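You operate a simulated robot arm through the tools that you are given. There is no shell and no other tool. Be economical: measure what you need, move in short steps, check, and stop when the job is done.

Carry out the task below with a simulated two-armed robot. There is one attempt and no reset: what you move stays moved.

JOB
Hold the orange bowl on the middle of the wooden work top steady with one hand and put the small purple bottle in it with the other.

It is judged by the outcome, as a careful person would: the job done as asked, and still so three seconds after it is handed in. It fails if anything else is knocked over, pushed out of place, dropped, spilled or broken.

ROBOT AND FRAMES
Two 7-joint arms with two-finger grippers on one trunk, on a base that drives. Base frame: it is fixed to the floor where the robot stands at the start and does not move with it; the origin is under the middle of the robot, x ahead of it, y to its left, z up; the surface under the hand at the start is at about z = 0.88. Units: m, degrees, N and s.
The left shoulder is at the start at [0.064, 0.216, 1.169], the right one opposite. With the tool pointing down near the work surface each hand reaches from about 0.28 to 0.8 m from the robot's upright axis, wherever it stands, measured 20 degrees to its own side. Payload 3.18 kg a hand.
Tool frame (each hand has its own): the origin (TCP) lies between the finger pads and is the grasp point; the fingertips stand 0.03 m ahead of it; z points along the fingers, y is the line along which they close. Largest opening 0.144 m; the body of the gripper starts 0.103 m behind the TCP.
Orientation is told as [roll, pitch, yaw] about the base's x, y, z axes, in that order, counted from this pose: with the fingers straight down and closing along the base's y, the tool's x points along the base's -x, its y along +y and its z along -z.

CONTROLS
- The arms move only by the tool servo_tool. It takes "left_motion", "right_motion" or both (then of equal length, played together; a hand with none holds still); each is a list of rows, each an object (a shift or turn left out is 0, a gripper value left out holds the last) with "xyz": the shift along the tool's x, y, z in units of 300 mm (1.0 is 300 mm), a list of three; "angular": the turn, a rotation vector about the tool's x, y, z in units of 120 degrees (1.0 is 120 degrees), a list of three. In form: [{"xyz": [tx, ty, tz], "angular": [wx, wy, wz]}, ...]. A call has 1 to 8 rows; each row is the pose to reach, as a shift and turn from the pose commanded when the call began, along the tool's axes at that moment. "left_hand" and "right_hand" are, for a hand that has rows, the finger opening in m, from 0 to 0.144, set as the call begins (left out, the last holds). A call with a number of a shift or a turn outside -1 to 1 is refused whole. A row lasts 0.2 s, in which the tool goes at most 0.05 m and 8.6 degrees; a call with a longer step from one row to the next is refused whole, and so is a gripper value outside its range. Where a pose cannot be reached the arm comes as near as it can. A force on the tool above 40 N (or 10 N above the force at the start of the call, whichever is more), or a blocked arm, ends the call early, and 0.2 s more pass. Each finger halts on what it meets, pressing with about 42 N; the grip force reading is that of the motor and also rises with nothing between the fingers. The clock runs only during rows and for 0.2 s after the last one: add rows that repeat a pose to give the fingers time. It gives the time, the measured TCP pose, the force on the tool (base axes), the opening and the grip force at its end, in the units of the frame above (readings bear some noise), with the torque about the TCP (base axes, N m) and any sound that the robot's microphone picked up.
- Cameras (640 x 400 px; columns grow to the right, rows downward): "scene" is now at [0.1471, 0.0326, 1.3701]; the picture's right is [0.34, -0.94, 0.00], its down [-0.42, -0.15, -0.89] and it looks along [0.84, 0.30, -0.45] (base axes); focal length 250 px, centre (320, 200). "left" rides on the left gripper at [0.077, -0.016, -0.143] in its tool frame; the picture's right is [0.21, 0.98, 0.00], its down [-0.84, 0.18, -0.51] and it looks along [-0.50, 0.11, 0.86] (tool axes); focal length 218 px, centre (320, 200). "right" rides on the right gripper at [0.077, 0.016, -0.143] in its tool frame; the picture's right is [-0.21, 0.98, 0.00], its down [-0.84, -0.18, -0.51] and it looks along [-0.50, -0.11, 0.86] (tool axes); focal length 218 px, centre (320, 200). There is no depth. A picture from a camera that has moved, and an enlarged one, comes with that camera's place and axes in the base frame and with its lens.
- capture(camera): a new picture of that camera. No time passes.
- raise_lower(by): slides the trunk up (or, below 0, down) by that many m; the arms and the scene camera ride with it, the base frame stays. It gives what a move gives, with no picture.
- drive_base(legs): drives the robot by 1 to 6 legs, each [ahead, left, turn to the left] in m, m and degrees, along the robot's own axes; the way and the turn of a leg run together, so that a leg with both is an arc; at most 1.5 m and 180 degrees a leg. The arms and the cameras ride along, it lands a little off, and it stops where it bumps. It gives what a move gives.
- turn_head(pan, tilt): turns the head with the scene camera to pan (to the left, within 80 degrees either way) and tilt (down, from -29 to 69), counted from straight ahead of the robot. It gives what a move gives.
- zoom(camera, box): a new picture of the part [left, top, right, bottom] of that camera's present view, enlarged. No time passes.
- finish_job(): hands the job in; it is judged then, once.

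Go step by step. Nothing tells you exact positions but the pictures and the camera data: compare them with the known pose of the tool, close in by small moves and look again before you grip or let go. The budget is 120 turns and 108 pictures, counting those below and the enlarged ones. Unless the task says otherwise, let go and move clear before handing in, and close with one line.

The tools are called after ">>>" as a command line: name --argument value ..., lists and objects as JSON in quotes. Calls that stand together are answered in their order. servo_tool: Moves the arms, as the interface text tells. Its arguments: {"type":"object","properties":{"left_motion":{"type":"array","items":{"type":"object","properties":{"xyz":{"type":"array","items":{"type":"number"}},"angular":{"type":"array","items":{"type":"number"}}}}},"left_hand":{"type":"number"},"right_motion":{"type":"array","items":{"type":"object","properties":{"xyz":{"type":"array","items":{"type":"number"}},"angular":{"type":"array","items":{"type":"number"}}}}},"right_hand":{"type":"number"}},"required":[]} The other tools are called the same way: raise_lower (by) slides the trunk up or down; drive_base (legs) drives the base; turn_head (pan, tilt) turns the head that bears the scene camera; capture (camera) takes a picture; zoom (camera, box) takes an enlarged picture of a part of a camera's view; finish_job () hands the job in.

At the start:

```text
time_s: 0.0
left_tcp_pos: [0.429, 0.4934, 1.1427]
left_orientation: [0.1, 0.1, 0.1]
left_force: [-0.3, -0.4, 0.8]
left_moment: [-0.02, -0.03, -0.01]
left_finger_gap: 0.1444
left_grip_force: 0.1
right_tcp_pos: [0.4162, 0.0358, 1.2412]
right_orientation: [0.0, 0.0, -0.1]
right_force: [-0.4, -0.6, -0.6]
right_moment: [-0.01, 0.01, 0.01]
right_finger_gap: 0.144
right_grip_force: 0.1
trunk travel left (down, up): [-0.25, 0.119]
robot x, y, heading: [0.0039, 0.0007, -0.0]
head pan, tilt: [19.7, 26.7]
```

scene: 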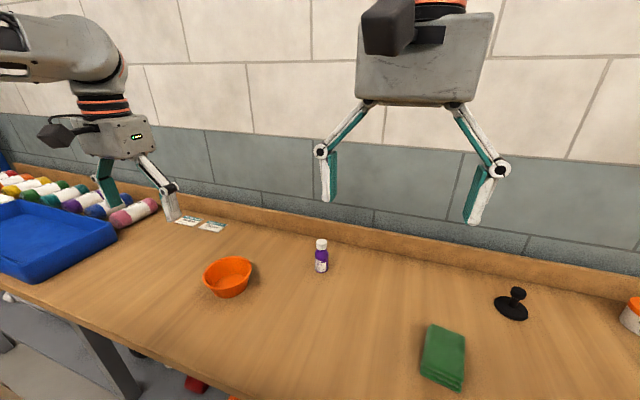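
right: 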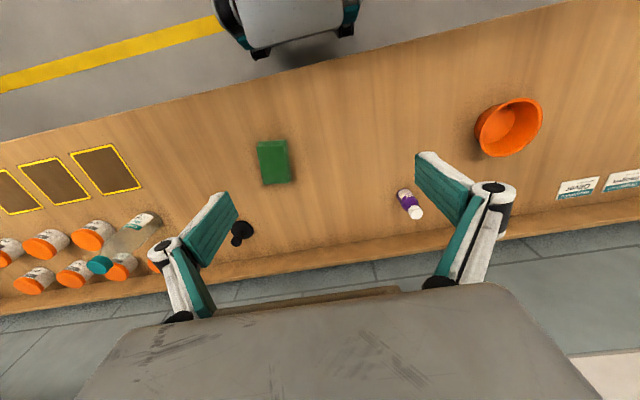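
left: 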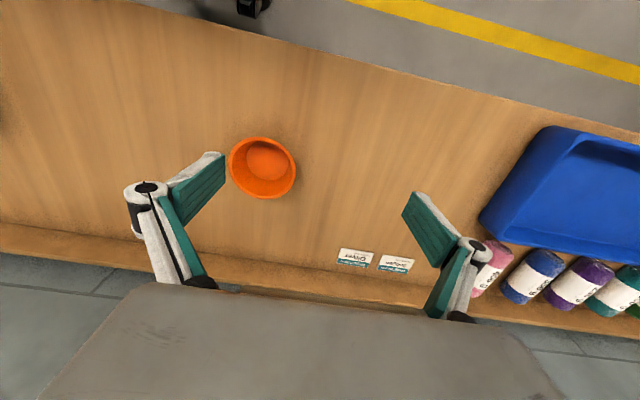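

I see the bowl near (0.52, 0.42) and the bottle near (0.65, 0.21). I'll zoom in to measure both.

>>> zoom --camera "scene" --box '[190, 220, 350, 320]'

>>> zoom --camera "left" --box '[180, 100, 340, 200]'

>>> zoom --camera "right" --box '[380, 140, 500, 240]'

```text
4.00 times, centred on (270, 270) of scene
camera zoom: at [0.1471, 0.0326, 1.3701], right [0.34, -0.94, 0.0], down [-0.42, -0.15, -0.89], along [0.84, 0.3, -0.45], focal length 999 px, centre (520, -80)
```

zoom: 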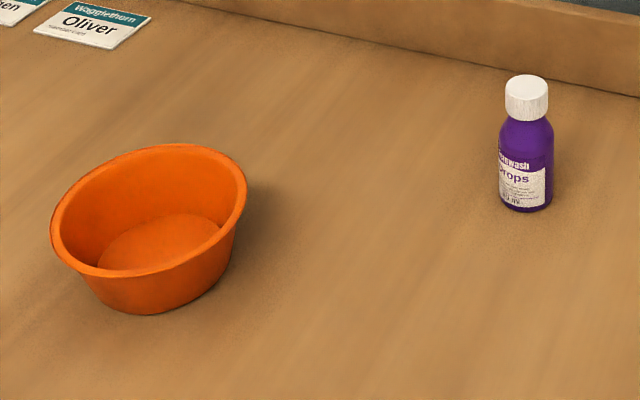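

```text
4.00 times, centred on (260, 150) of left
camera zoom: at [0.3531, 0.4766, 1.2852], right [-0.21, 0.98, 0.0], down [0.84, 0.18, 0.51], along [0.5, 0.11, -0.86], focal length 873 px, centre (560, 400)
```

zoom: 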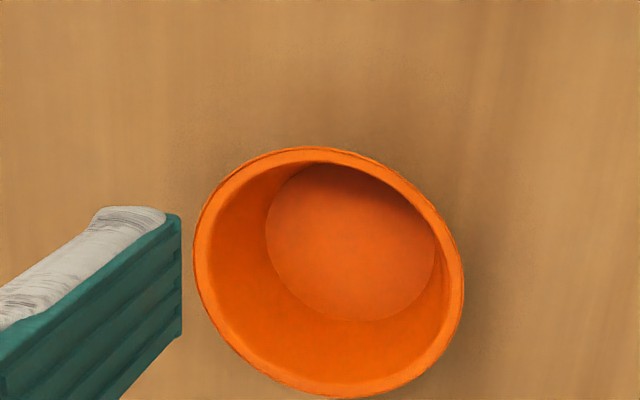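

```text
4.00 times, centred on (440, 190) of right
camera zoom: at [0.3418, 0.0518, 1.3852], right [0.21, 0.98, 0.0], down [0.84, -0.18, 0.51], along [0.5, -0.11, -0.86], focal length 873 px, centre (-160, 240)
```

zoom: 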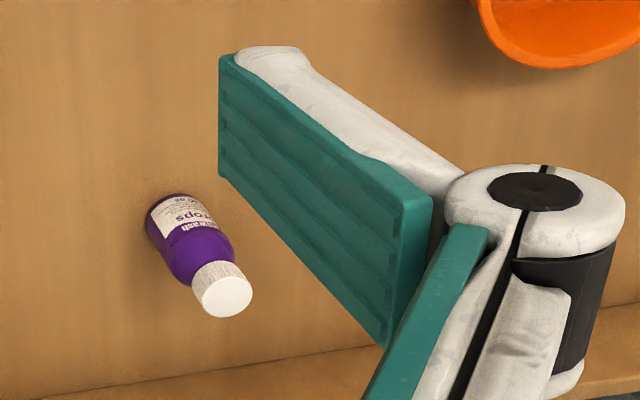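

Bowl centre is about (0.52, 0.411) with the rim at z≈0.927 and radius 0.06. The bottle is about (0.664, 0.211), 0.038 wide and 0.092 tall. I'd like to shift the base left for better reach, so I'll check the floor there first.

>>> turn_head --pan 75 --tilt 50

>>> capture --camera "scene"

```text
time_s: 1.2
left_tcp_pos: [0.4305, 0.4915, 1.1428]
left_orientation: [0.0, 0.0, 0.2]
left_force: [1.5, 0.9, 0.5]
left_moment: [0.01, 0.02, -0.02]
left_finger_gap: 0.1439
left_grip_force: 0.1
right_tcp_pos: [0.4171, 0.0361, 1.2417]
right_orientation: [-0.1, 0.1, 0.0]
right_force: [-0.4, 0.3, 0.0]
right_moment: [-0.01, 0.0, -0.01]
right_finger_gap: 0.1442
right_grip_force: 0.1
trunk travel left (down, up): [-0.25, 0.119]
robot x, y, heading: [0.0008, 0.0015, -0.1]
head pan, tilt: [75.0, 50.0]
```

```text
101 pictures are left
camera scene: at [0.0808, 0.0762, 1.3354], right [0.97, -0.26, 0.0], down [-0.2, -0.74, -0.64], along [0.17, 0.62, -0.77], focal length 250 px, centre (320, 200)
```

scene: 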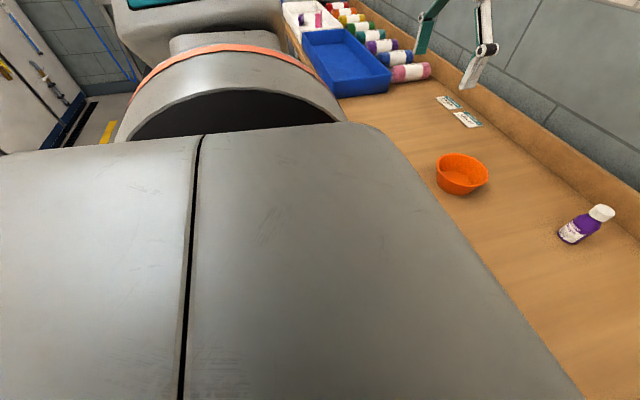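

The aisle to the left looks open and the arms are well above everything. I'll drive 0.25 m left in two small legs and look again.

>>> drive_base --legs '[[0, 0.12, 0], [0, 0.13, 0]]'

>>> turn_head --pan 5 --tilt 40

>>> capture --camera "scene"

```text
time_s: 4.3
left_tcp_pos: [0.4299, 0.7429, 1.1422]
left_orientation: [0.0, 0.0, 0.1]
left_force: [0.0, 1.0, -0.4]
left_moment: [-0.02, -0.02, 0.02]
left_finger_gap: 0.1438
left_grip_force: 0.0
right_tcp_pos: [0.4181, 0.2865, 1.2408]
right_orientation: [0.0, 0.1, 0.0]
right_force: [-0.2, 0.1, 0.2]
right_moment: [0.01, -0.02, 0.05]
right_finger_gap: 0.1439
right_grip_force: 0.1
trunk travel left (down, up): [-0.25, 0.119]
robot x, y, heading: [0.0022, 0.2475, 0.0]
head pan, tilt: [75.0, 50.0]
```

```text
time_s: 5.8
left_tcp_pos: [0.4281, 0.742, 1.1432]
left_orientation: [0.0, -0.1, 0.0]
left_force: [-0.1, 0.2, 0.5]
left_moment: [-0.01, -0.02, 0.0]
left_finger_gap: 0.144
left_grip_force: 0.0
right_tcp_pos: [0.4172, 0.2859, 1.2412]
right_orientation: [0.1, 0.1, -0.1]
right_force: [-0.2, 0.4, 0.4]
right_moment: [0.01, 0.01, 0.01]
right_finger_gap: 0.1437
right_grip_force: 0.1
trunk travel left (down, up): [-0.25, 0.119]
robot x, y, heading: [0.0013, 0.2477, 0.0]
head pan, tilt: [5.0, 40.0]
```

```text
100 pictures are left
camera scene: at [0.1456, 0.2591, 1.3495], right [0.09, -1.0, 0.0], down [-0.64, -0.06, -0.77], along [0.76, 0.07, -0.64], focal length 250 px, centre (320, 200)
```

scene: 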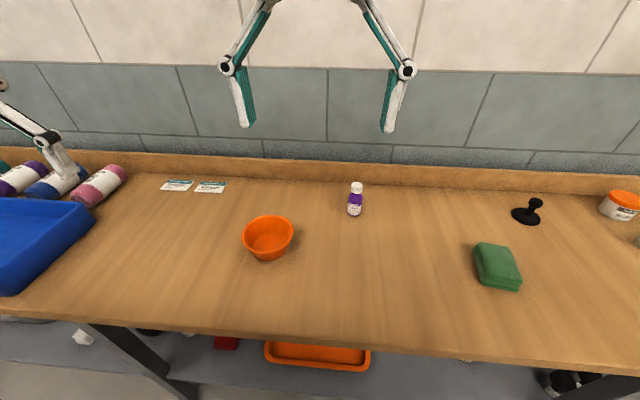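

The view is good now. I'll send the right hand over the bottle while yawing it toward +90°, so it closes along x and stays clear of the left hand later.

>>> servo_tool --right_motion '[{"xyz": [-0.103, -0.031, 0.05], "angular": [0, 0, -0.0667]}, {"xyz": [-0.206, -0.0625, 0.1], "angular": [0, 0, -0.1333]}, {"xyz": [-0.309, -0.094, 0.15], "angular": [0, 0, -0.2]}, {"xyz": [-0.412, -0.125, 0.2], "angular": [0, 0, -0.2667]}, {"xyz": [-0.515, -0.156, 0.25], "angular": [0, 0, -0.3333]}, {"xyz": [-0.618, -0.1875, 0.3], "angular": [0, 0, -0.4]}, {"xyz": [-0.72, -0.219, 0.35], "angular": [0, 0, -0.4667]}, {"xyz": [-0.823, -0.25, 0.4], "angular": [0, 0, -0.5333]}]' --right_hand 0.1

```text
time_s: 7.5
left_tcp_pos: [0.4278, 0.7413, 1.145]
left_orientation: [0.1, -0.2, 0.2]
left_force: [-0.4, -0.1, 1.3]
left_moment: [0.16, -0.05, 0.0]
left_finger_gap: 0.144
left_grip_force: 0.0
right_tcp_pos: [0.5109, 0.2416, 1.1201]
right_orientation: [-5.1, -12.6, 43.7]
right_force: [-0.1, -0.1, -0.8]
right_moment: [0.09, 0.0, 0.03]
right_finger_gap: 0.1002
right_grip_force: 0.1
right hand out of reach, approached as far as the arm can: row 3, 4, 5, 6, 7, 8
trunk travel left (down, up): [-0.25, 0.119]
robot x, y, heading: [0.0007, 0.2508, -0.1]
head pan, tilt: [5.0, 40.0]
```

The arm stopped short with a tilt, so a joint limit in that yaw direction seems likely. I'll undo the yaw and see where it lands.

>>> servo_tool --right_motion '[{"xyz": [0, 0, 0], "angular": [0, 0, 0.0667]}, {"angular": [0, 0, 0.1333]}, {"angular": [0, 0, 0.2]}, {"angular": [0, 0, 0.2667]}, {"angular": [0, 0, 0.3333]}, {"angular": [0, 0, 0.4]}, {"angular": [0, 0, 0.4667]}, {"angular": [0, 0, 0.5333]}]'

```text
time_s: 9.3
left_tcp_pos: [0.4288, 0.7442, 1.1424]
left_orientation: [0.0, -0.1, 0.1]
left_force: [-0.1, 0.5, 0.3]
left_moment: [-0.01, -0.02, -0.01]
left_finger_gap: 0.1439
left_grip_force: 0.1
right_tcp_pos: [0.5081, 0.2418, 1.1226]
right_orientation: [9.1, -9.8, -21.8]
right_force: [0.0, -0.6, -0.1]
right_moment: [0.01, 0.01, -0.01]
right_finger_gap: 0.1003
right_grip_force: 0.1
trunk travel left (down, up): [-0.25, 0.119]
robot x, y, heading: [-0.003, 0.2502, 0.1]
head pan, tilt: [5.0, 40.0]
```

The commanded pose follows the reached one. I'll straighten the right hand upright with yaw near 0.

>>> servo_tool --right_motion '[{"angular": [0.025, 0.027, -0.045]}, {"angular": [0.05, 0.054, -0.09]}, {"angular": [0.076, 0.082, -0.135]}, {"angular": [0.076, 0.082, -0.18]}]'

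```text
time_s: 10.3
left_tcp_pos: [0.4302, 0.7432, 1.1432]
left_orientation: [0.0, -0.1, 0.1]
left_force: [0.0, 0.5, -0.5]
left_moment: [0.01, -0.02, -0.01]
left_finger_gap: 0.1438
left_grip_force: 0.0
right_tcp_pos: [0.5086, 0.2405, 1.1221]
right_orientation: [-2.4, -1.2, 0.5]
right_force: [0.6, -0.3, 0.2]
right_moment: [-0.03, 0.0, -0.01]
right_finger_gap: 0.0998
right_grip_force: 0.0
trunk travel left (down, up): [-0.25, 0.119]
robot x, y, heading: [-0.001, 0.2467, -0.2]
head pan, tilt: [5.0, 40.0]
```

>>> servo_tool --right_motion '[{"xyz": [-0.12, -0.025, 0.05], "angular": [-0.02, 0.01, 0]}, {"xyz": [-0.24, -0.05, 0.1], "angular": [-0.02, 0.01, 0]}, {"xyz": [-0.36, -0.075, 0.15], "angular": [-0.02, 0.01, 0]}, {"xyz": [-0.48, -0.1, 0.2], "angular": [-0.02, 0.01, 0]}]'

```text
time_s: 11.3
left_tcp_pos: [0.4304, 0.744, 1.1415]
left_orientation: [-0.1, 0.0, 0.1]
left_force: [0.2, 0.5, 0.5]
left_moment: [-0.06, 0.03, -0.04]
left_finger_gap: 0.1443
left_grip_force: 0.0
right_tcp_pos: [0.6554, 0.2104, 1.0644]
right_orientation: [-0.1, 0.0, 0.5]
right_force: [0.2, -1.2, -0.6]
right_moment: [-0.03, 0.02, 0.04]
right_finger_gap: 0.1001
right_grip_force: 0.0
trunk travel left (down, up): [-0.25, 0.119]
robot x, y, heading: [-0.0004, 0.2517, -0.4]
head pan, tilt: [5.0, 40.0]
```

The right hand reaches fine at yaw 0. New plan: lean it back 45° toward the robot and take the bottle by its cap from the front, so it stays clear of the left hand holding the bowl's left rim.

>>> servo_tool --right_motion '[{"xyz": [0.035, 0, 0.02], "angular": [0, -0.0625, 0]}, {"xyz": [0.07, 0, 0.04], "angular": [0, -0.125, 0]}, {"xyz": [0.105, 0, 0.06], "angular": [0, -0.1875, 0]}, {"xyz": [0.14, 0, 0.08], "angular": [0, -0.25, 0]}, {"xyz": [0.175, 0, 0.1], "angular": [0, -0.3125, 0]}, {"xyz": [0.207, 0, 0.115], "angular": [0, -0.375, 0]}]' --right_hand 0.09

>>> capture --camera "right"

>>> capture --camera "scene"

```text
time_s: 12.8
left_tcp_pos: [0.4287, 0.7441, 1.1436]
left_orientation: [0.0, -0.2, 0.1]
left_force: [-0.2, 0.5, 0.0]
left_moment: [-0.01, -0.02, 0.0]
left_finger_gap: 0.1441
left_grip_force: 0.0
right_tcp_pos: [0.5928, 0.2098, 1.032]
right_orientation: [-0.1, -45.1, 0.7]
right_force: [-0.2, -0.3, 0.4]
right_moment: [0.02, 0.0, -0.02]
right_finger_gap: 0.0902
right_grip_force: 0.0
trunk travel left (down, up): [-0.25, 0.119]
robot x, y, heading: [-0.0004, 0.2479, 0.0]
head pan, tilt: [5.0, 40.0]
```

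```text
99 pictures are left
camera right: at [0.4379, 0.2244, 1.0792], right [0.14, 0.98, 0.15], down [0.24, -0.18, 0.96], along [0.96, -0.1, -0.26], focal length 218 px, centre (320, 200)
```

right: 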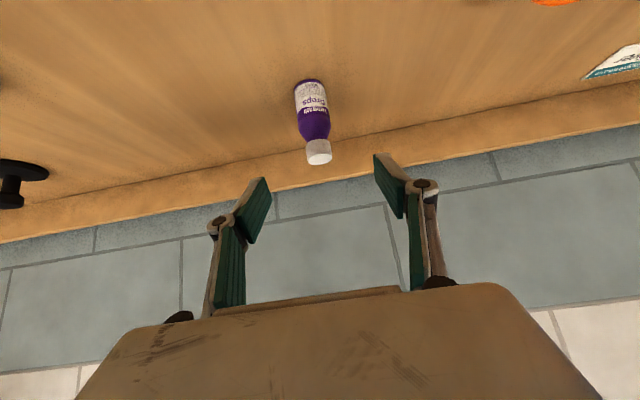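

```text
98 pictures are left
camera scene: at [0.1453, 0.2594, 1.3496], right [0.09, -1.0, 0.0], down [-0.64, -0.06, -0.77], along [0.76, 0.07, -0.64], focal length 250 px, centre (320, 200)
```

scene: 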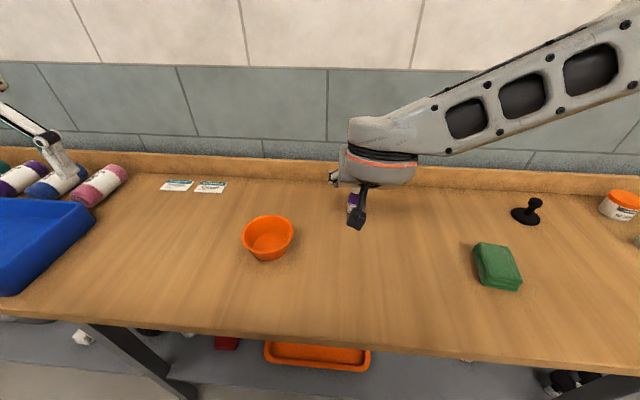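

The bottle is centred between the open fingers. I'll slide forward along the fingers to straddle the cap, then check.

>>> servo_tool --right_motion '[{"xyz": [0.01, -0.003, 0.1]}, {"xyz": [0.02, -0.003, 0.2]}, {"xyz": [0.031, -0.003, 0.28]}, {"xyz": [0.031, -0.003, 0.345]}]'

>>> capture --camera "right"

>>> capture --camera "left"

```text
time_s: 13.8
left_tcp_pos: [0.4292, 0.7432, 1.1425]
left_orientation: [0.0, 0.0, 0.0]
left_force: [0.4, 0.9, 0.5]
left_moment: [-0.01, 0.03, -0.01]
left_finger_gap: 0.1441
left_grip_force: 0.1
right_tcp_pos: [0.6602, 0.2076, 0.9515]
right_orientation: [-0.3, -45.1, 0.4]
right_force: [0.0, 1.4, 0.2]
right_moment: [0.0, 0.0, -0.02]
right_finger_gap: 0.09
right_grip_force: 0.1
trunk travel left (down, up): [-0.25, 0.119]
robot x, y, heading: [-0.0002, 0.2519, -0.1]
head pan, tilt: [5.0, 40.0]
```

```text
97 pictures are left
camera right: at [0.5053, 0.2231, 0.9985], right [0.14, 0.98, 0.15], down [0.24, -0.18, 0.96], along [0.96, -0.1, -0.26], focal length 218 px, centre (320, 200)
```

right: 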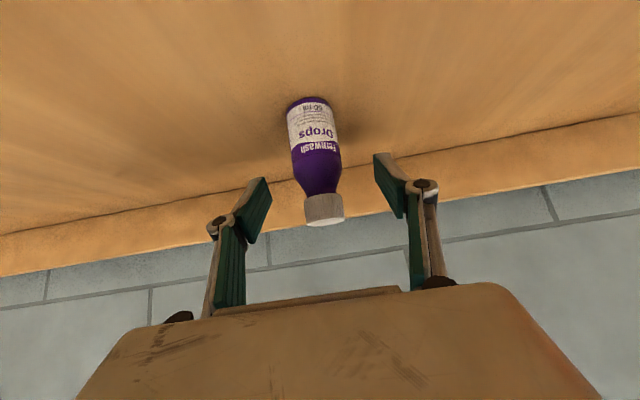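

```text
96 pictures are left
camera left: at [0.3533, 0.7265, 1.2851], right [-0.21, 0.98, 0.0], down [0.84, 0.18, 0.51], along [0.5, 0.11, -0.86], focal length 218 px, centre (320, 200)
```

left: 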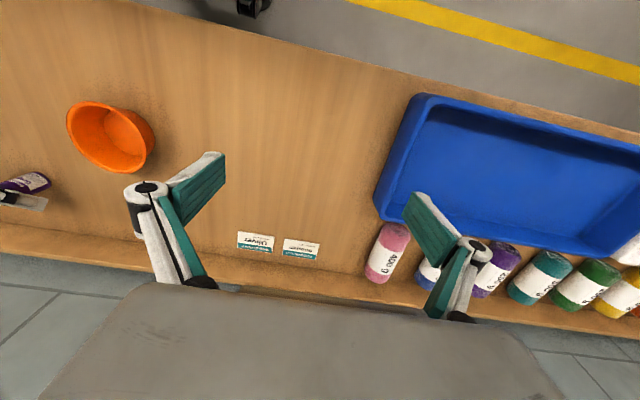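

The cap sits between the pads but slightly above the TCP. I'll rise 9 mm, then close on it.

>>> servo_tool --right_motion '[{"xyz": [-0.021, 0.0, -0.021]}, {"xyz": [-0.021, 0.0, -0.021]}]'

>>> servo_tool --right_motion '[{"xyz": [0, 0, 0]}, {"xyz": [0, 0, 0]}, {"xyz": [0, 0, 0]}, {"xyz": [0, 0, 0]}]' --right_hand 0.015

>>> capture --camera "right"

```text
time_s: 14.3
left_tcp_pos: [0.4295, 0.7421, 1.1443]
left_orientation: [0.1, -0.1, 0.2]
left_force: [0.0, 0.5, -1.4]
left_moment: [0.0, -0.01, 0.01]
left_finger_gap: 0.144
left_grip_force: 0.1
right_tcp_pos: [0.659, 0.2081, 0.9619]
right_orientation: [-0.2, -45.1, 0.5]
right_force: [-0.1, 0.0, 0.1]
right_moment: [0.0, -0.02, 0.01]
right_finger_gap: 0.0899
right_grip_force: 0.0
trunk travel left (down, up): [-0.25, 0.119]
robot x, y, heading: [0.0026, 0.2537, 0.2]
head pan, tilt: [5.0, 40.0]
```

```text
time_s: 15.3
left_tcp_pos: [0.4284, 0.7425, 1.1422]
left_orientation: [0.0, -0.2, 0.2]
left_force: [0.0, 1.1, -0.2]
left_moment: [0.01, -0.03, 0.01]
left_finger_gap: 0.1441
left_grip_force: 0.0
right_tcp_pos: [0.6606, 0.2074, 0.9636]
right_orientation: [-0.1, -45.2, 0.4]
right_force: [4.6, 0.6, 11.6]
right_moment: [0.03, -0.21, 0.0]
right_finger_gap: 0.0254
right_grip_force: 41.7
trunk travel left (down, up): [-0.25, 0.119]
robot x, y, heading: [-0.0017, 0.2486, 0.2]
head pan, tilt: [5.0, 40.0]
```

```text
95 pictures are left
camera right: at [0.505, 0.2232, 1.0099], right [0.14, 0.98, 0.15], down [0.23, -0.18, 0.96], along [0.96, -0.1, -0.25], focal length 218 px, centre (320, 200)
```

right: 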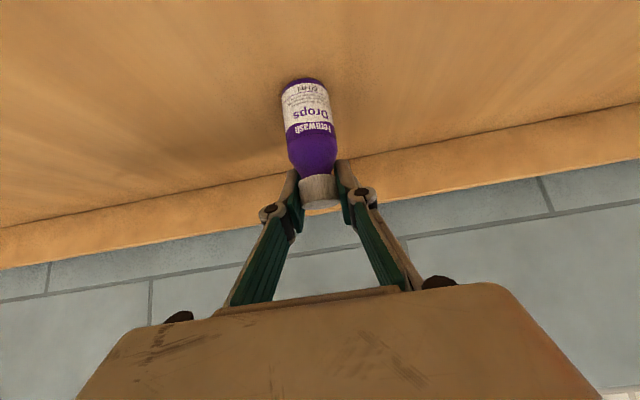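

The cap is gripped at 25 mm. Now I'll lift straight up 0.12 m and check.

>>> servo_tool --right_motion '[{"xyz": [-0.024, 0, -0.024]}, {"xyz": [-0.09, 0, -0.09]}, {"xyz": [-0.16, 0, -0.16]}, {"xyz": [-0.23, 0, -0.23]}, {"xyz": [-0.283, 0, -0.283]}]'

>>> capture --camera "right"

>>> capture --camera "scene"

```text
time_s: 16.6
left_tcp_pos: [0.429, 0.7429, 1.1437]
left_orientation: [-0.1, 0.0, 0.2]
left_force: [0.5, 0.2, -0.3]
left_moment: [0.0, 0.02, -0.02]
left_finger_gap: 0.1442
left_grip_force: 0.0
right_tcp_pos: [0.6575, 0.2074, 1.0789]
right_orientation: [-0.1, -45.0, 0.5]
right_force: [0.1, 0.4, -0.6]
right_moment: [-0.01, -0.01, 0.02]
right_finger_gap: 0.0257
right_grip_force: 41.9
trunk travel left (down, up): [-0.25, 0.119]
robot x, y, heading: [0.0028, 0.2508, -0.2]
head pan, tilt: [5.0, 40.0]
```

```text
94 pictures are left
camera right: at [0.5048, 0.2224, 1.1272], right [0.14, 0.98, 0.15], down [0.24, -0.18, 0.95], along [0.96, -0.1, -0.26], focal length 218 px, centre (320, 200)
```

right: 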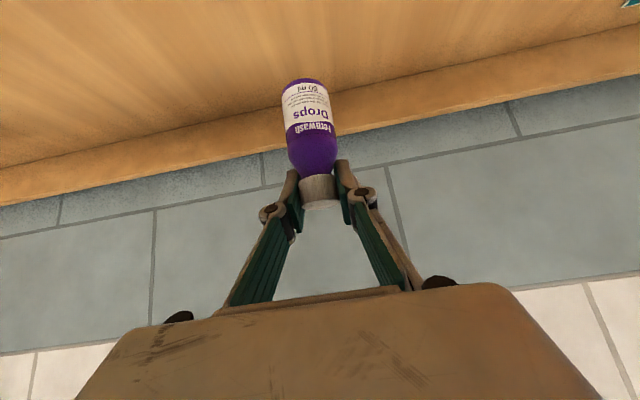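

```text
93 pictures are left
camera scene: at [0.1454, 0.2589, 1.3496], right [0.09, -1.0, 0.0], down [-0.64, -0.06, -0.77], along [0.76, 0.07, -0.64], focal length 250 px, centre (320, 200)
```

scene: 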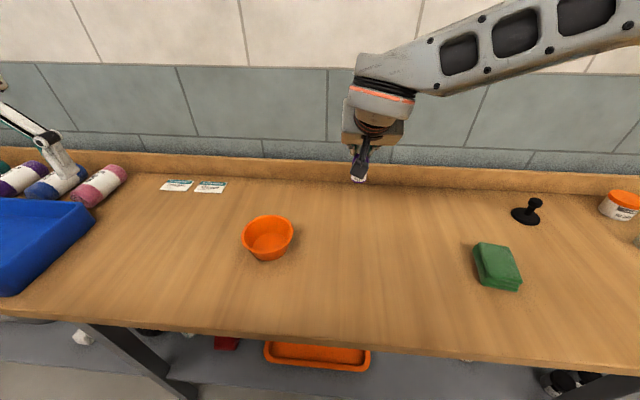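

The bottle is lifted. Its base hangs 0.084 below the right TCP. Next I'll bring the left hand to a pre-grasp above the bowl's left rim, leaning outward 35°.

>>> servo_tool --left_motion '[{"xyz": [-0.044, -0.106, 0.068], "angular": [0.0417, 0, 0]}, {"xyz": [-0.088, -0.211, 0.136], "angular": [0.0833, 0, 0]}, {"xyz": [-0.132, -0.317, 0.204], "angular": [0.125, 0, 0]}, {"xyz": [-0.175, -0.423, 0.273], "angular": [0.1667, 0, 0]}, {"xyz": [-0.219, -0.529, 0.341], "angular": [0.2083, 0, 0]}, {"xyz": [-0.263, -0.634, 0.409], "angular": [0.25, 0, 0]}, {"xyz": [-0.307, -0.74, 0.477], "angular": [0.2917, 0, 0]}]' --left_hand 0.06

>>> capture --camera "left"

>>> capture --camera "scene"

```text
time_s: 18.1
left_tcp_pos: [0.5239, 0.5191, 0.9977]
left_orientation: [-35.0, -0.1, 0.1]
left_force: [0.7, 0.3, -0.3]
left_moment: [-0.06, 0.04, -0.01]
left_finger_gap: 0.0597
left_grip_force: 0.1
right_tcp_pos: [0.6612, 0.2081, 1.0792]
right_orientation: [-0.1, -45.1, 0.5]
right_force: [0.2, -0.7, -1.0]
right_moment: [0.01, 0.01, 0.0]
right_finger_gap: 0.0252
right_grip_force: 41.9
trunk travel left (down, up): [-0.25, 0.119]
robot x, y, heading: [0.0003, 0.2457, -0.4]
head pan, tilt: [5.0, 40.0]
```

```text
92 pictures are left
camera left: at [0.4467, 0.5891, 1.1225], right [-0.21, 0.8, -0.56], down [0.84, 0.44, 0.31], along [0.5, -0.41, -0.77], focal length 218 px, centre (320, 200)
```

left: 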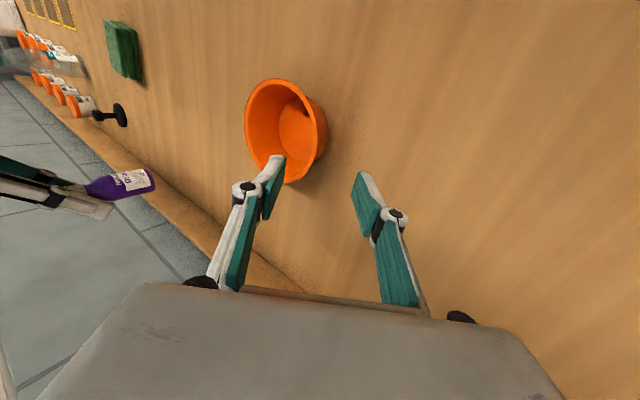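

```text
91 pictures are left
camera scene: at [0.1468, 0.2593, 1.3493], right [0.09, -1.0, 0.0], down [-0.64, -0.06, -0.77], along [0.76, 0.07, -0.64], focal length 250 px, centre (320, 200)
```

scene: 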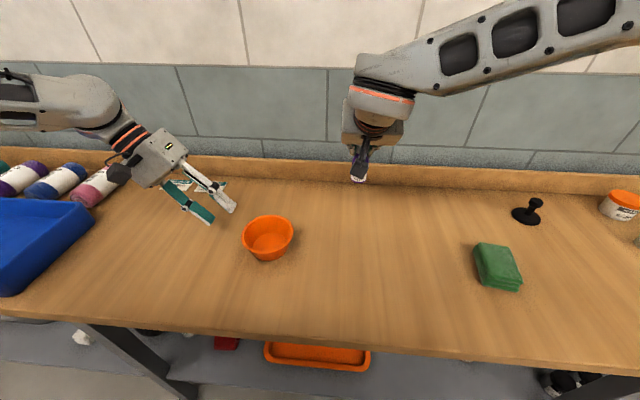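

The bowl is aligned. I'll advance the left hand most of the way and look.

>>> servo_tool --left_motion '[{"xyz": [0.017, 0.003, 0.08]}, {"xyz": [0.017, 0.003, 0.15]}]'

>>> zoom --camera "left" --box '[200, 40, 440, 240]'

>>> zoom --camera "scene" --box '[160, 150, 320, 270]'

```text
time_s: 18.8
left_tcp_pos: [0.5159, 0.496, 0.9605]
left_orientation: [-35.0, -0.1, 0.0]
left_force: [-0.2, 0.7, -0.2]
left_moment: [0.03, 0.02, -0.01]
left_finger_gap: 0.06
left_grip_force: 0.0
right_tcp_pos: [0.6588, 0.2073, 1.0787]
right_orientation: [0.0, -45.0, 0.5]
right_force: [0.3, 0.1, -1.5]
right_moment: [0.0, -0.01, 0.01]
right_finger_gap: 0.0252
right_grip_force: 42.4
trunk travel left (down, up): [-0.25, 0.119]
robot x, y, heading: [-0.0061, 0.2482, 0.0]
head pan, tilt: [5.0, 40.0]
```

```text
2.00 times, centred on (320, 140) of left
camera zoom: at [0.4404, 0.5636, 1.087], right [-0.21, 0.8, -0.56], down [0.84, 0.44, 0.31], along [0.5, -0.41, -0.77], focal length 436 px, centre (320, 320)
```

zoom: 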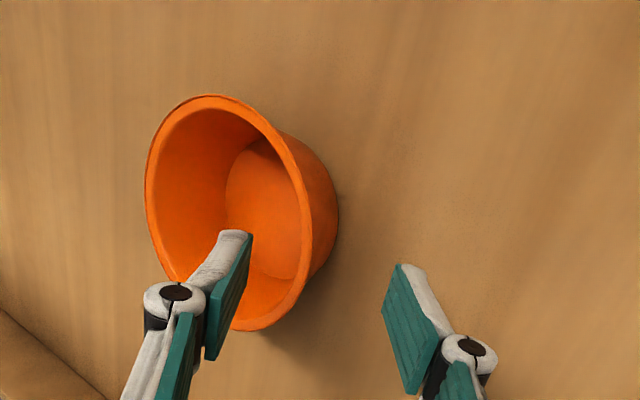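

```text
3.33 times, centred on (240, 210) of scene
camera zoom: at [0.1457, 0.2588, 1.3495], right [0.09, -1.0, 0.0], down [-0.64, -0.06, -0.77], along [0.76, 0.07, -0.64], focal length 833 px, centre (587, 167)
```

zoom: 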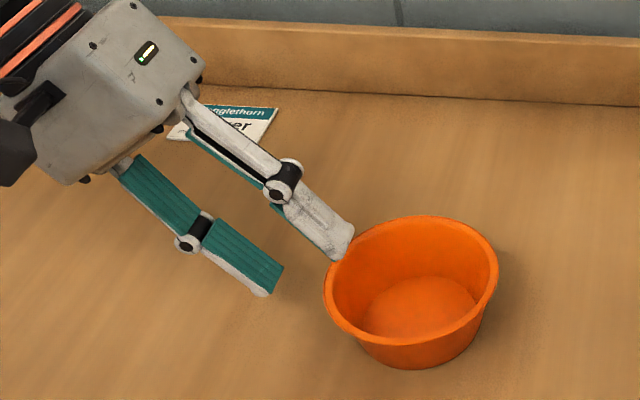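

The bowl is centred at about (0.518, 0.413). Its wall slopes about 22°, so I'll reduce the lean to 23° so the grip doesn't tip the bowl, then go down over the rim.

>>> servo_tool --left_motion '[{"xyz": [-0.004, -0.015, 0.0], "angular": [-0.05, 0, 0]}, {"xyz": [-0.007, -0.029, 0.01], "angular": [-0.1, 0, 0]}]'

>>> servo_tool --left_motion '[{"xyz": [0, 0, 0.05]}, {"xyz": [0, 0, 0.1]}]'

>>> zoom --camera "left" --box '[200, 40, 440, 240]'

>>> zoom --camera "scene" --box '[160, 150, 320, 270]'

```text
time_s: 19.4
left_tcp_pos: [0.5194, 0.487, 0.966]
left_orientation: [-23.0, -0.1, 0.1]
left_force: [0.2, -0.1, -0.5]
left_moment: [0.01, 0.0, -0.03]
left_finger_gap: 0.06
left_grip_force: 0.1
right_tcp_pos: [0.6586, 0.2057, 1.0792]
right_orientation: [0.0, -45.1, 0.4]
right_force: [0.0, -0.7, -2.2]
right_moment: [0.03, 0.02, 0.0]
right_finger_gap: 0.0254
right_grip_force: 41.9
trunk travel left (down, up): [-0.25, 0.119]
robot x, y, heading: [-0.0032, 0.2503, -0.1]
head pan, tilt: [5.0, 40.0]
```

```text
time_s: 19.9
left_tcp_pos: [0.5193, 0.4758, 0.9368]
left_orientation: [-23.0, -0.1, 0.1]
left_force: [0.4, 1.1, 0.3]
left_moment: [-0.01, 0.0, 0.01]
left_finger_gap: 0.0601
left_grip_force: 0.0
right_tcp_pos: [0.6589, 0.2091, 1.0808]
right_orientation: [-0.1, -45.1, 0.5]
right_force: [0.2, -0.1, -0.7]
right_moment: [-0.01, -0.01, 0.02]
right_finger_gap: 0.0257
right_grip_force: 42.4
trunk travel left (down, up): [-0.25, 0.119]
robot x, y, heading: [-0.0035, 0.2529, 0.0]
head pan, tilt: [5.0, 40.0]
```

```text
2.00 times, centred on (320, 140) of left
camera zoom: at [0.4422, 0.5164, 1.0744], right [-0.21, 0.9, -0.38], down [0.84, 0.36, 0.4], along [0.5, -0.24, -0.83], focal length 436 px, centre (320, 320)
```

zoom: 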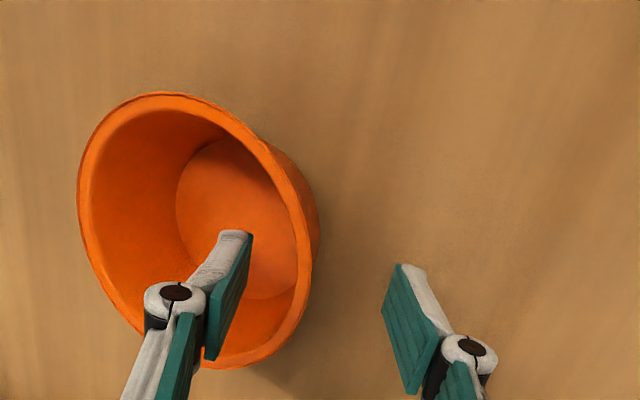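

```text
3.33 times, centred on (240, 210) of scene
camera zoom: at [0.1459, 0.2593, 1.3495], right [0.09, -1.0, 0.0], down [-0.64, -0.06, -0.77], along [0.76, 0.07, -0.64], focal length 833 px, centre (587, 167)
```

zoom: 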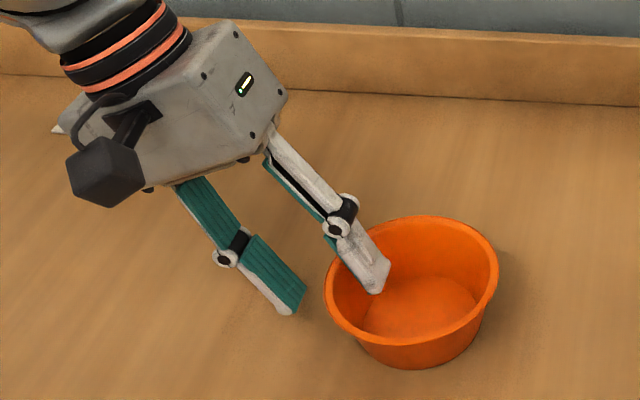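

The inner finger is inside the bowl, and the rim sits about 7 mm inward of the midpoint. I'll shift to centre it and close partly.

>>> servo_tool --left_motion '[{"xyz": [0, -0.022, 0.01]}, {"xyz": [0, -0.022, 0.01]}]' --left_hand 0.028

>>> zoom --camera "left" --box '[200, 40, 440, 240]'

>>> zoom --camera "scene" --box '[160, 150, 320, 270]'

```text
time_s: 20.6
left_tcp_pos: [0.519, 0.4693, 0.9364]
left_orientation: [-23.0, -0.1, 0.1]
left_force: [-0.1, 0.3, -0.5]
left_moment: [-0.02, -0.05, -0.01]
left_finger_gap: 0.028
left_grip_force: 0.0
right_tcp_pos: [0.659, 0.208, 1.08]
right_orientation: [-0.1, -45.1, 0.5]
right_force: [-0.5, -0.5, -0.8]
right_moment: [0.02, -0.01, 0.0]
right_finger_gap: 0.0255
right_grip_force: 42.1
trunk travel left (down, up): [-0.25, 0.119]
robot x, y, heading: [0.0042, 0.2494, -0.0]
head pan, tilt: [5.0, 40.0]
```

```text
2.00 times, centred on (320, 140) of left
camera zoom: at [0.4426, 0.5096, 1.0746], right [-0.21, 0.9, -0.38], down [0.84, 0.37, 0.4], along [0.5, -0.24, -0.83], focal length 436 px, centre (320, 320)
```

zoom: 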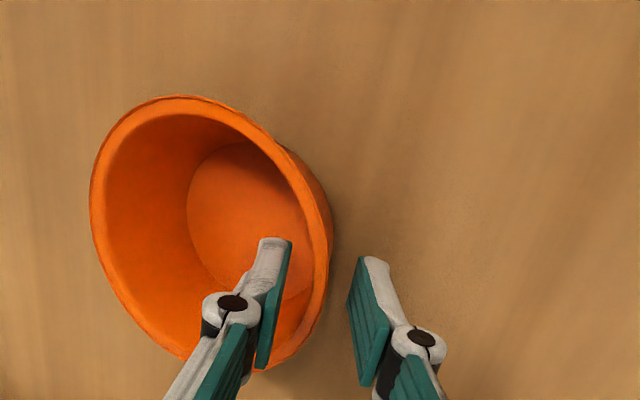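

```text
3.33 times, centred on (240, 210) of scene
camera zoom: at [0.1455, 0.2592, 1.3495], right [0.09, -1.0, 0.0], down [-0.64, -0.06, -0.77], along [0.76, 0.07, -0.64], focal length 833 px, centre (587, 167)
```

zoom: 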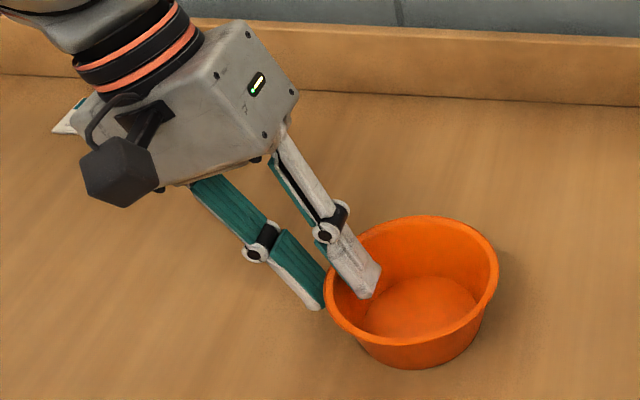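

The rim is nearly centred between the pads. Closing now to hold the bowl.

>>> servo_tool --left_motion '[{"xyz": [0, -0.006, 0.003]}, {"xyz": [0, -0.006, 0.003]}, {"xyz": [0, -0.006, 0.003]}]' --left_hand 0.0

>>> zoom --camera "left" --box '[200, 40, 440, 240]'

>>> zoom --camera "scene" --box '[160, 150, 320, 270]'

```text
time_s: 21.4
left_tcp_pos: [0.5198, 0.4672, 0.938]
left_orientation: [-23.0, -0.1, 0.1]
left_force: [0.2, 3.3, 7.9]
left_moment: [0.0, -0.3, 0.11]
left_finger_gap: 0.0059
left_grip_force: 35.4
right_tcp_pos: [0.6598, 0.2065, 1.0791]
right_orientation: [-0.1, -45.1, 0.5]
right_force: [-0.9, 0.5, -0.6]
right_moment: [-0.02, -0.02, 0.0]
right_finger_gap: 0.0249
right_grip_force: 42.3
trunk travel left (down, up): [-0.25, 0.119]
robot x, y, heading: [-0.001, 0.2504, 0.0]
head pan, tilt: [5.0, 40.0]
```

```text
2.00 times, centred on (320, 140) of left
camera zoom: at [0.4427, 0.5072, 1.0748], right [-0.21, 0.9, -0.38], down [0.84, 0.37, 0.4], along [0.5, -0.24, -0.83], focal length 436 px, centre (320, 320)
```

zoom: 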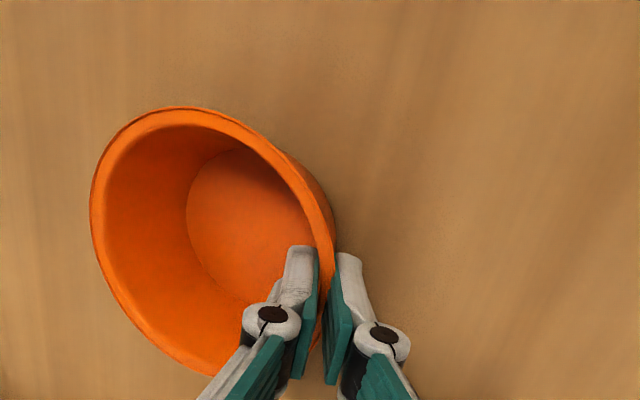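

```text
3.33 times, centred on (240, 210) of scene
camera zoom: at [0.1452, 0.2592, 1.3497], right [0.09, -1.0, 0.0], down [-0.64, -0.06, -0.77], along [0.76, 0.07, -0.64], focal length 833 px, centre (587, 167)
```

zoom: 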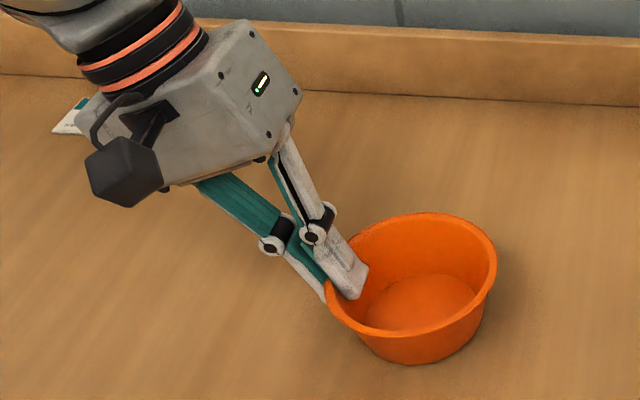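

The left hand grips the rim. I'll bring the bottle toward the bowl, yawing the right hand +30° about vertical to stay clear of the left camera, and stop short to check.

>>> servo_tool --right_motion '[{"xyz": [0.071, 0.108, -0.041], "angular": [-0.0354, 0, -0.0354]}, {"xyz": [0.143, 0.216, -0.081], "angular": [-0.0708, 0, -0.0708]}, {"xyz": [0.214, 0.324, -0.122], "angular": [-0.106, 0, -0.106]}, {"xyz": [0.285, 0.432, -0.163], "angular": [-0.1416, 0, -0.1416]}, {"xyz": [0.35, 0.51, -0.2], "angular": [-0.177, 0, -0.177]}]'

>>> capture --camera "scene"

>>> capture --camera "left"

>>> capture --camera "right"

```text
time_s: 22.6
left_tcp_pos: [0.5197, 0.4657, 0.9372]
left_orientation: [-23.0, -0.1, 0.1]
left_force: [2.3, 1.8, 9.4]
left_moment: [-0.1, -0.31, 0.1]
left_finger_gap: 0.006
left_grip_force: 35.7
right_tcp_pos: [0.5408, 0.3642, 1.0493]
right_orientation: [0.0, -45.1, 30.6]
right_force: [-0.7, -0.1, -1.3]
right_moment: [-0.02, -0.03, -0.02]
right_finger_gap: 0.0254
right_grip_force: 41.7
trunk travel left (down, up): [-0.25, 0.119]
robot x, y, heading: [0.0005, 0.2509, 0.3]
head pan, tilt: [5.0, 40.0]
```

```text
82 pictures are left
camera scene: at [0.1453, 0.2591, 1.3496], right [0.09, -1.0, 0.0], down [-0.64, -0.06, -0.77], along [0.76, 0.07, -0.64], focal length 250 px, centre (320, 200)
```

scene: 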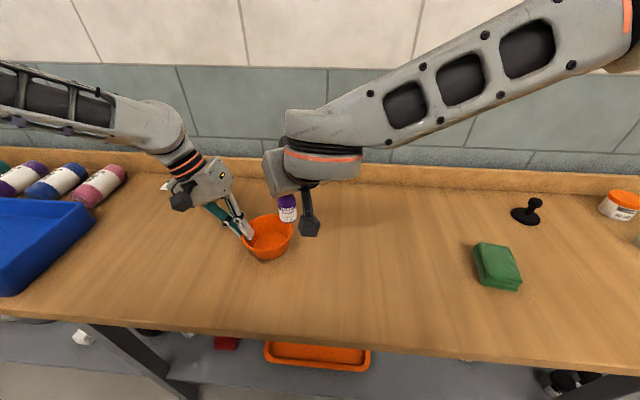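

```text
81 pictures are left
camera left: at [0.4426, 0.5071, 1.0745], right [-0.21, 0.9, -0.38], down [0.84, 0.37, 0.4], along [0.5, -0.24, -0.83], focal length 218 px, centre (320, 200)
```

left: 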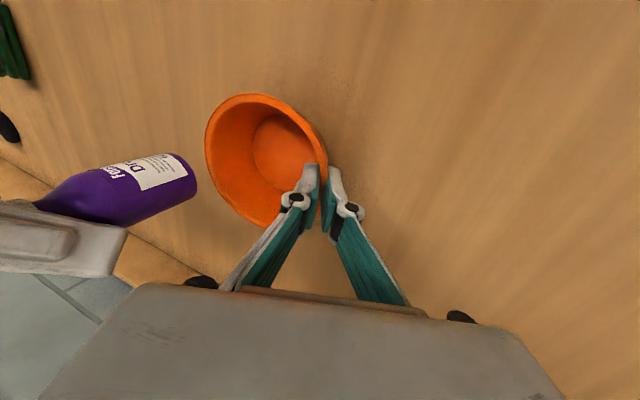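

```text
80 pictures are left
camera right: at [0.3992, 0.2991, 1.0969], right [-0.37, 0.92, 0.15], down [0.29, -0.03, 0.96], along [0.88, 0.4, -0.26], focal length 218 px, centre (320, 200)
```

right: 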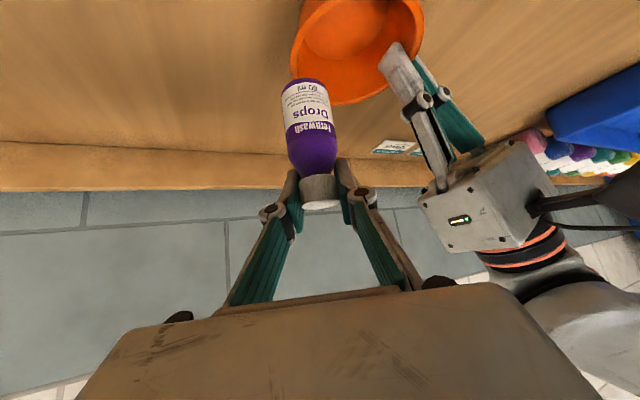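

Clearances look good. I'll move the bottle over the bowl's centre at about (0.518, 0.402).

>>> servo_tool --right_motion '[{"xyz": [0.0145, 0.073, 0.007]}, {"xyz": [0.029, 0.146, 0.014]}, {"xyz": [0.029, 0.146, 0.014]}]'

>>> capture --camera "left"

>>> capture --camera "right"

>>> zoom --camera "scene" --box '[180, 130, 340, 270]'

```text
time_s: 23.4
left_tcp_pos: [0.5178, 0.466, 0.938]
left_orientation: [-22.9, -0.2, 0.1]
left_force: [2.5, -0.1, 8.0]
left_moment: [-0.17, -0.25, 0.04]
left_finger_gap: 0.006
left_grip_force: 35.6
right_tcp_pos: [0.5153, 0.3972, 1.0398]
right_orientation: [-0.1, -45.0, 30.6]
right_force: [0.0, 0.4, -0.6]
right_moment: [0.02, 0.0, 0.03]
right_finger_gap: 0.0254
right_grip_force: 42.1
trunk travel left (down, up): [-0.25, 0.119]
robot x, y, heading: [-0.0028, 0.2481, -0.2]
head pan, tilt: [5.0, 40.0]
```

```text
79 pictures are left
camera left: at [0.4424, 0.5069, 1.0745], right [-0.21, 0.9, -0.38], down [0.84, 0.36, 0.4], along [0.5, -0.24, -0.83], focal length 218 px, centre (320, 200)
```

left: 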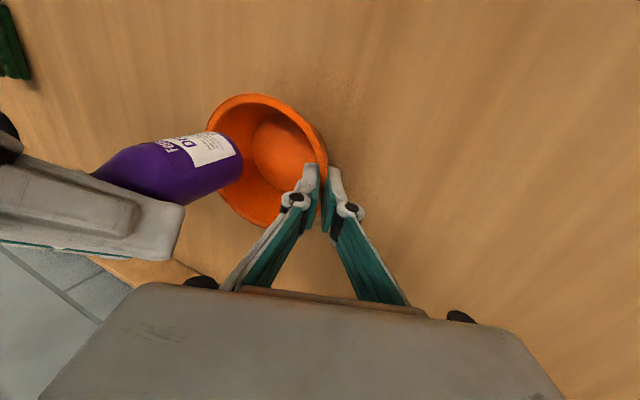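

```text
78 pictures are left
camera right: at [0.3745, 0.3328, 1.0871], right [-0.37, 0.92, 0.15], down [0.29, -0.03, 0.96], along [0.88, 0.4, -0.26], focal length 218 px, centre (320, 200)
```

right: 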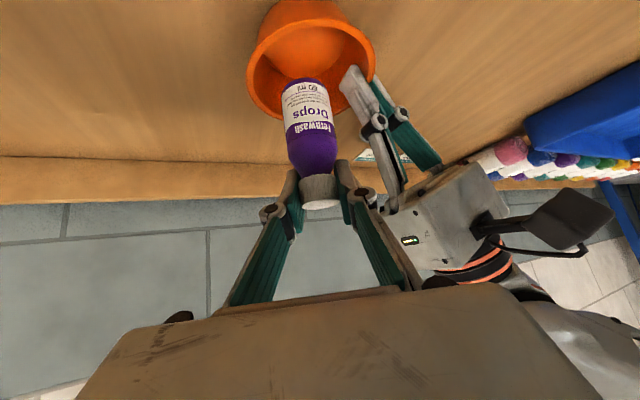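

```text
2.86 times, centred on (260, 200) of scene
camera zoom: at [0.1452, 0.2588, 1.3496], right [0.09, -1.0, 0.0], down [-0.64, -0.06, -0.77], along [0.76, 0.07, -0.64], focal length 714 px, centre (491, 200)
```

zoom: 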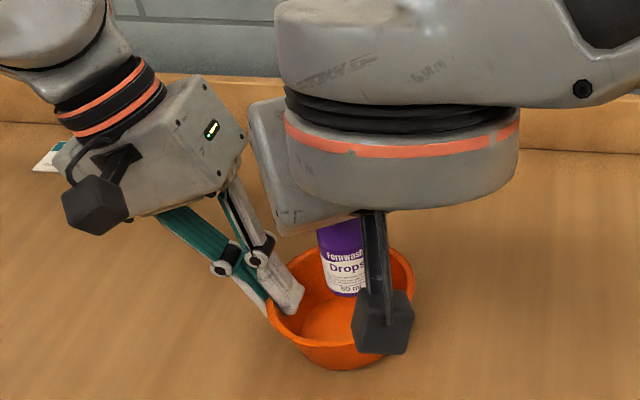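

The bottle is over the bowl interior and clear of the left finger. Lowering most of the way.

>>> servo_tool --right_motion '[{"xyz": [0.05, 0.009, 0.05]}, {"xyz": [0.1, 0.009, 0.1]}, {"xyz": [0.135, 0.009, 0.135]}, {"xyz": [0.15, 0.009, 0.15]}]'

>>> capture --camera "left"

>>> capture --camera "right"

```text
time_s: 24.4
left_tcp_pos: [0.5192, 0.4657, 0.9363]
left_orientation: [-23.0, -0.1, 0.1]
left_force: [0.3, -0.7, 8.2]
left_moment: [-0.17, -0.2, -0.03]
left_finger_gap: 0.0064
left_grip_force: 35.3
right_tcp_pos: [0.5154, 0.4002, 0.9785]
right_orientation: [0.1, -45.2, 30.4]
right_force: [0.4, 0.0, -1.1]
right_moment: [0.01, 0.01, 0.03]
right_finger_gap: 0.0257
right_grip_force: 42.0
trunk travel left (down, up): [-0.25, 0.119]
robot x, y, heading: [0.0014, 0.2545, -0.1]
head pan, tilt: [5.0, 40.0]
```

```text
76 pictures are left
camera left: at [0.4423, 0.5069, 1.0744], right [-0.21, 0.9, -0.38], down [0.84, 0.36, 0.4], along [0.5, -0.24, -0.83], focal length 218 px, centre (320, 200)
```

left: 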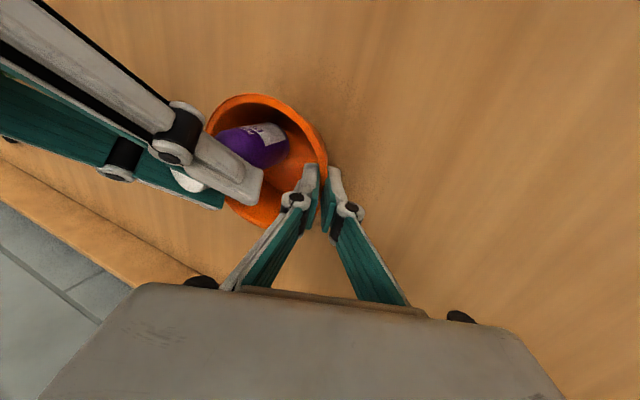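

```text
75 pictures are left
camera right: at [0.3737, 0.3347, 1.0256], right [-0.37, 0.92, 0.15], down [0.29, -0.04, 0.96], along [0.88, 0.4, -0.26], focal length 218 px, centre (320, 200)
```

right: 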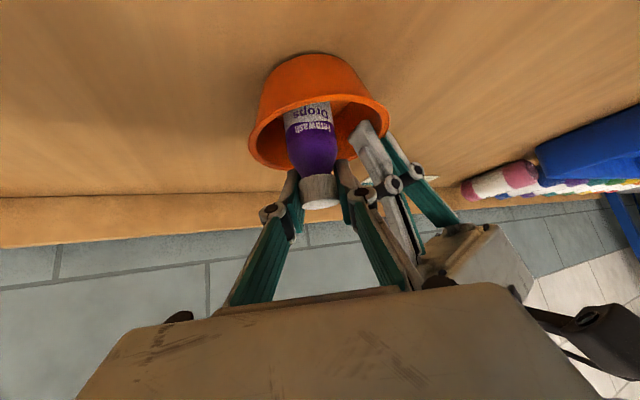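

The bottle base is about 1 cm above the bowl floor. I'll lower it in small steps, watching the force.

>>> servo_tool --right_motion '[{"xyz": [0.006, 0, 0.006]}, {"xyz": [0.012, 0, 0.012]}]'

>>> servo_tool --right_motion '[{"xyz": [0.005, 0, 0.005]}, {"xyz": [0.008, 0, 0.008]}]'

```text
time_s: 24.9
left_tcp_pos: [0.5191, 0.4663, 0.9378]
left_orientation: [-23.1, -0.1, 0.0]
left_force: [-0.3, -0.8, 7.2]
left_moment: [-0.15, -0.15, -0.02]
left_finger_gap: 0.006
left_grip_force: 35.4
right_tcp_pos: [0.5169, 0.4001, 0.9753]
right_orientation: [0.3, -45.4, 30.2]
right_force: [-1.0, 1.0, -0.6]
right_moment: [0.03, 0.0, 0.0]
right_finger_gap: 0.0252
right_grip_force: 42.1
trunk travel left (down, up): [-0.25, 0.119]
robot x, y, heading: [-0.0023, 0.2497, 0.1]
head pan, tilt: [5.0, 40.0]
```

```text
time_s: 25.6
left_tcp_pos: [0.519, 0.4663, 0.9373]
left_orientation: [-23.0, 0.0, 0.1]
left_force: [-0.3, -0.6, 5.9]
left_moment: [-0.12, -0.16, -0.02]
left_finger_gap: 0.0056
left_grip_force: 35.2
right_tcp_pos: [0.5172, 0.4005, 0.9734]
right_orientation: [0.8, -45.3, 29.7]
right_force: [0.8, -0.2, -0.3]
right_moment: [-0.01, -0.01, -0.01]
right_finger_gap: 0.0255
right_grip_force: 42.3
trunk travel left (down, up): [-0.25, 0.119]
robot x, y, heading: [-0.0011, 0.2452, -0.2]
head pan, tilt: [5.0, 40.0]
```

>>> servo_tool --right_motion '[{"xyz": [0.006, 0, 0.006]}, {"xyz": [0.01, 0, 0.01]}, {"xyz": [0.01, 0, 0.01]}]'

>>> zoom --camera "right" --box '[220, 40, 460, 240]'

>>> zoom --camera "left" --box '[140, 60, 380, 260]'

```text
time_s: 26.4
left_tcp_pos: [0.5195, 0.4662, 0.9379]
left_orientation: [-23.0, -0.1, 0.2]
left_force: [1.7, -4.6, -0.3]
left_moment: [0.25, -0.39, 0.11]
left_finger_gap: 0.0061
left_grip_force: 34.8
right_tcp_pos: [0.5188, 0.3987, 0.9727]
right_orientation: [0.9, -45.6, 29.3]
right_force: [-0.6, 3.0, 7.4]
right_moment: [0.1, 0.16, -0.01]
right_finger_gap: 0.0252
right_grip_force: 42.2
trunk travel left (down, up): [-0.25, 0.119]
robot x, y, heading: [-0.0031, 0.2511, -0.2]
head pan, tilt: [5.0, 40.0]
```

```text
2.00 times, centred on (340, 140) of right
camera zoom: at [0.3773, 0.3351, 1.0173], right [-0.36, 0.92, 0.16], down [0.29, -0.05, 0.95], along [0.89, 0.39, -0.25], focal length 436 px, centre (280, 320)
```

zoom: 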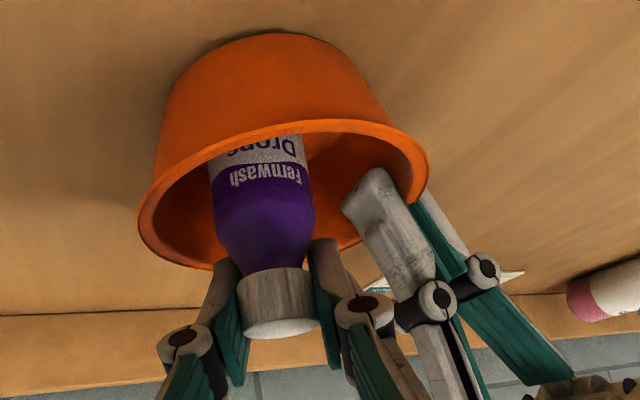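

```text
2.00 times, centred on (260, 160) of left
camera zoom: at [0.4424, 0.5068, 1.0744], right [-0.21, 0.9, -0.38], down [0.84, 0.36, 0.4], along [0.5, -0.24, -0.83], focal length 436 px, centre (440, 280)
```

zoom: 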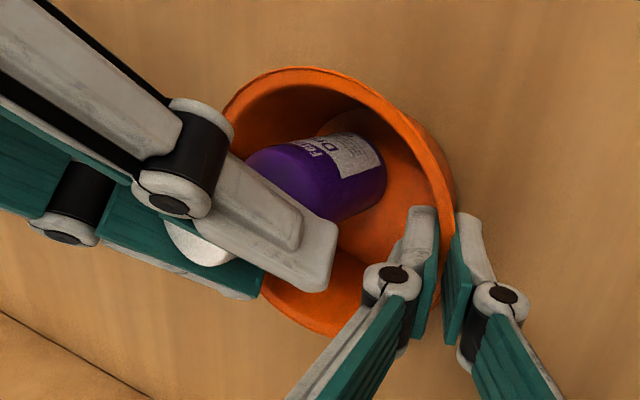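

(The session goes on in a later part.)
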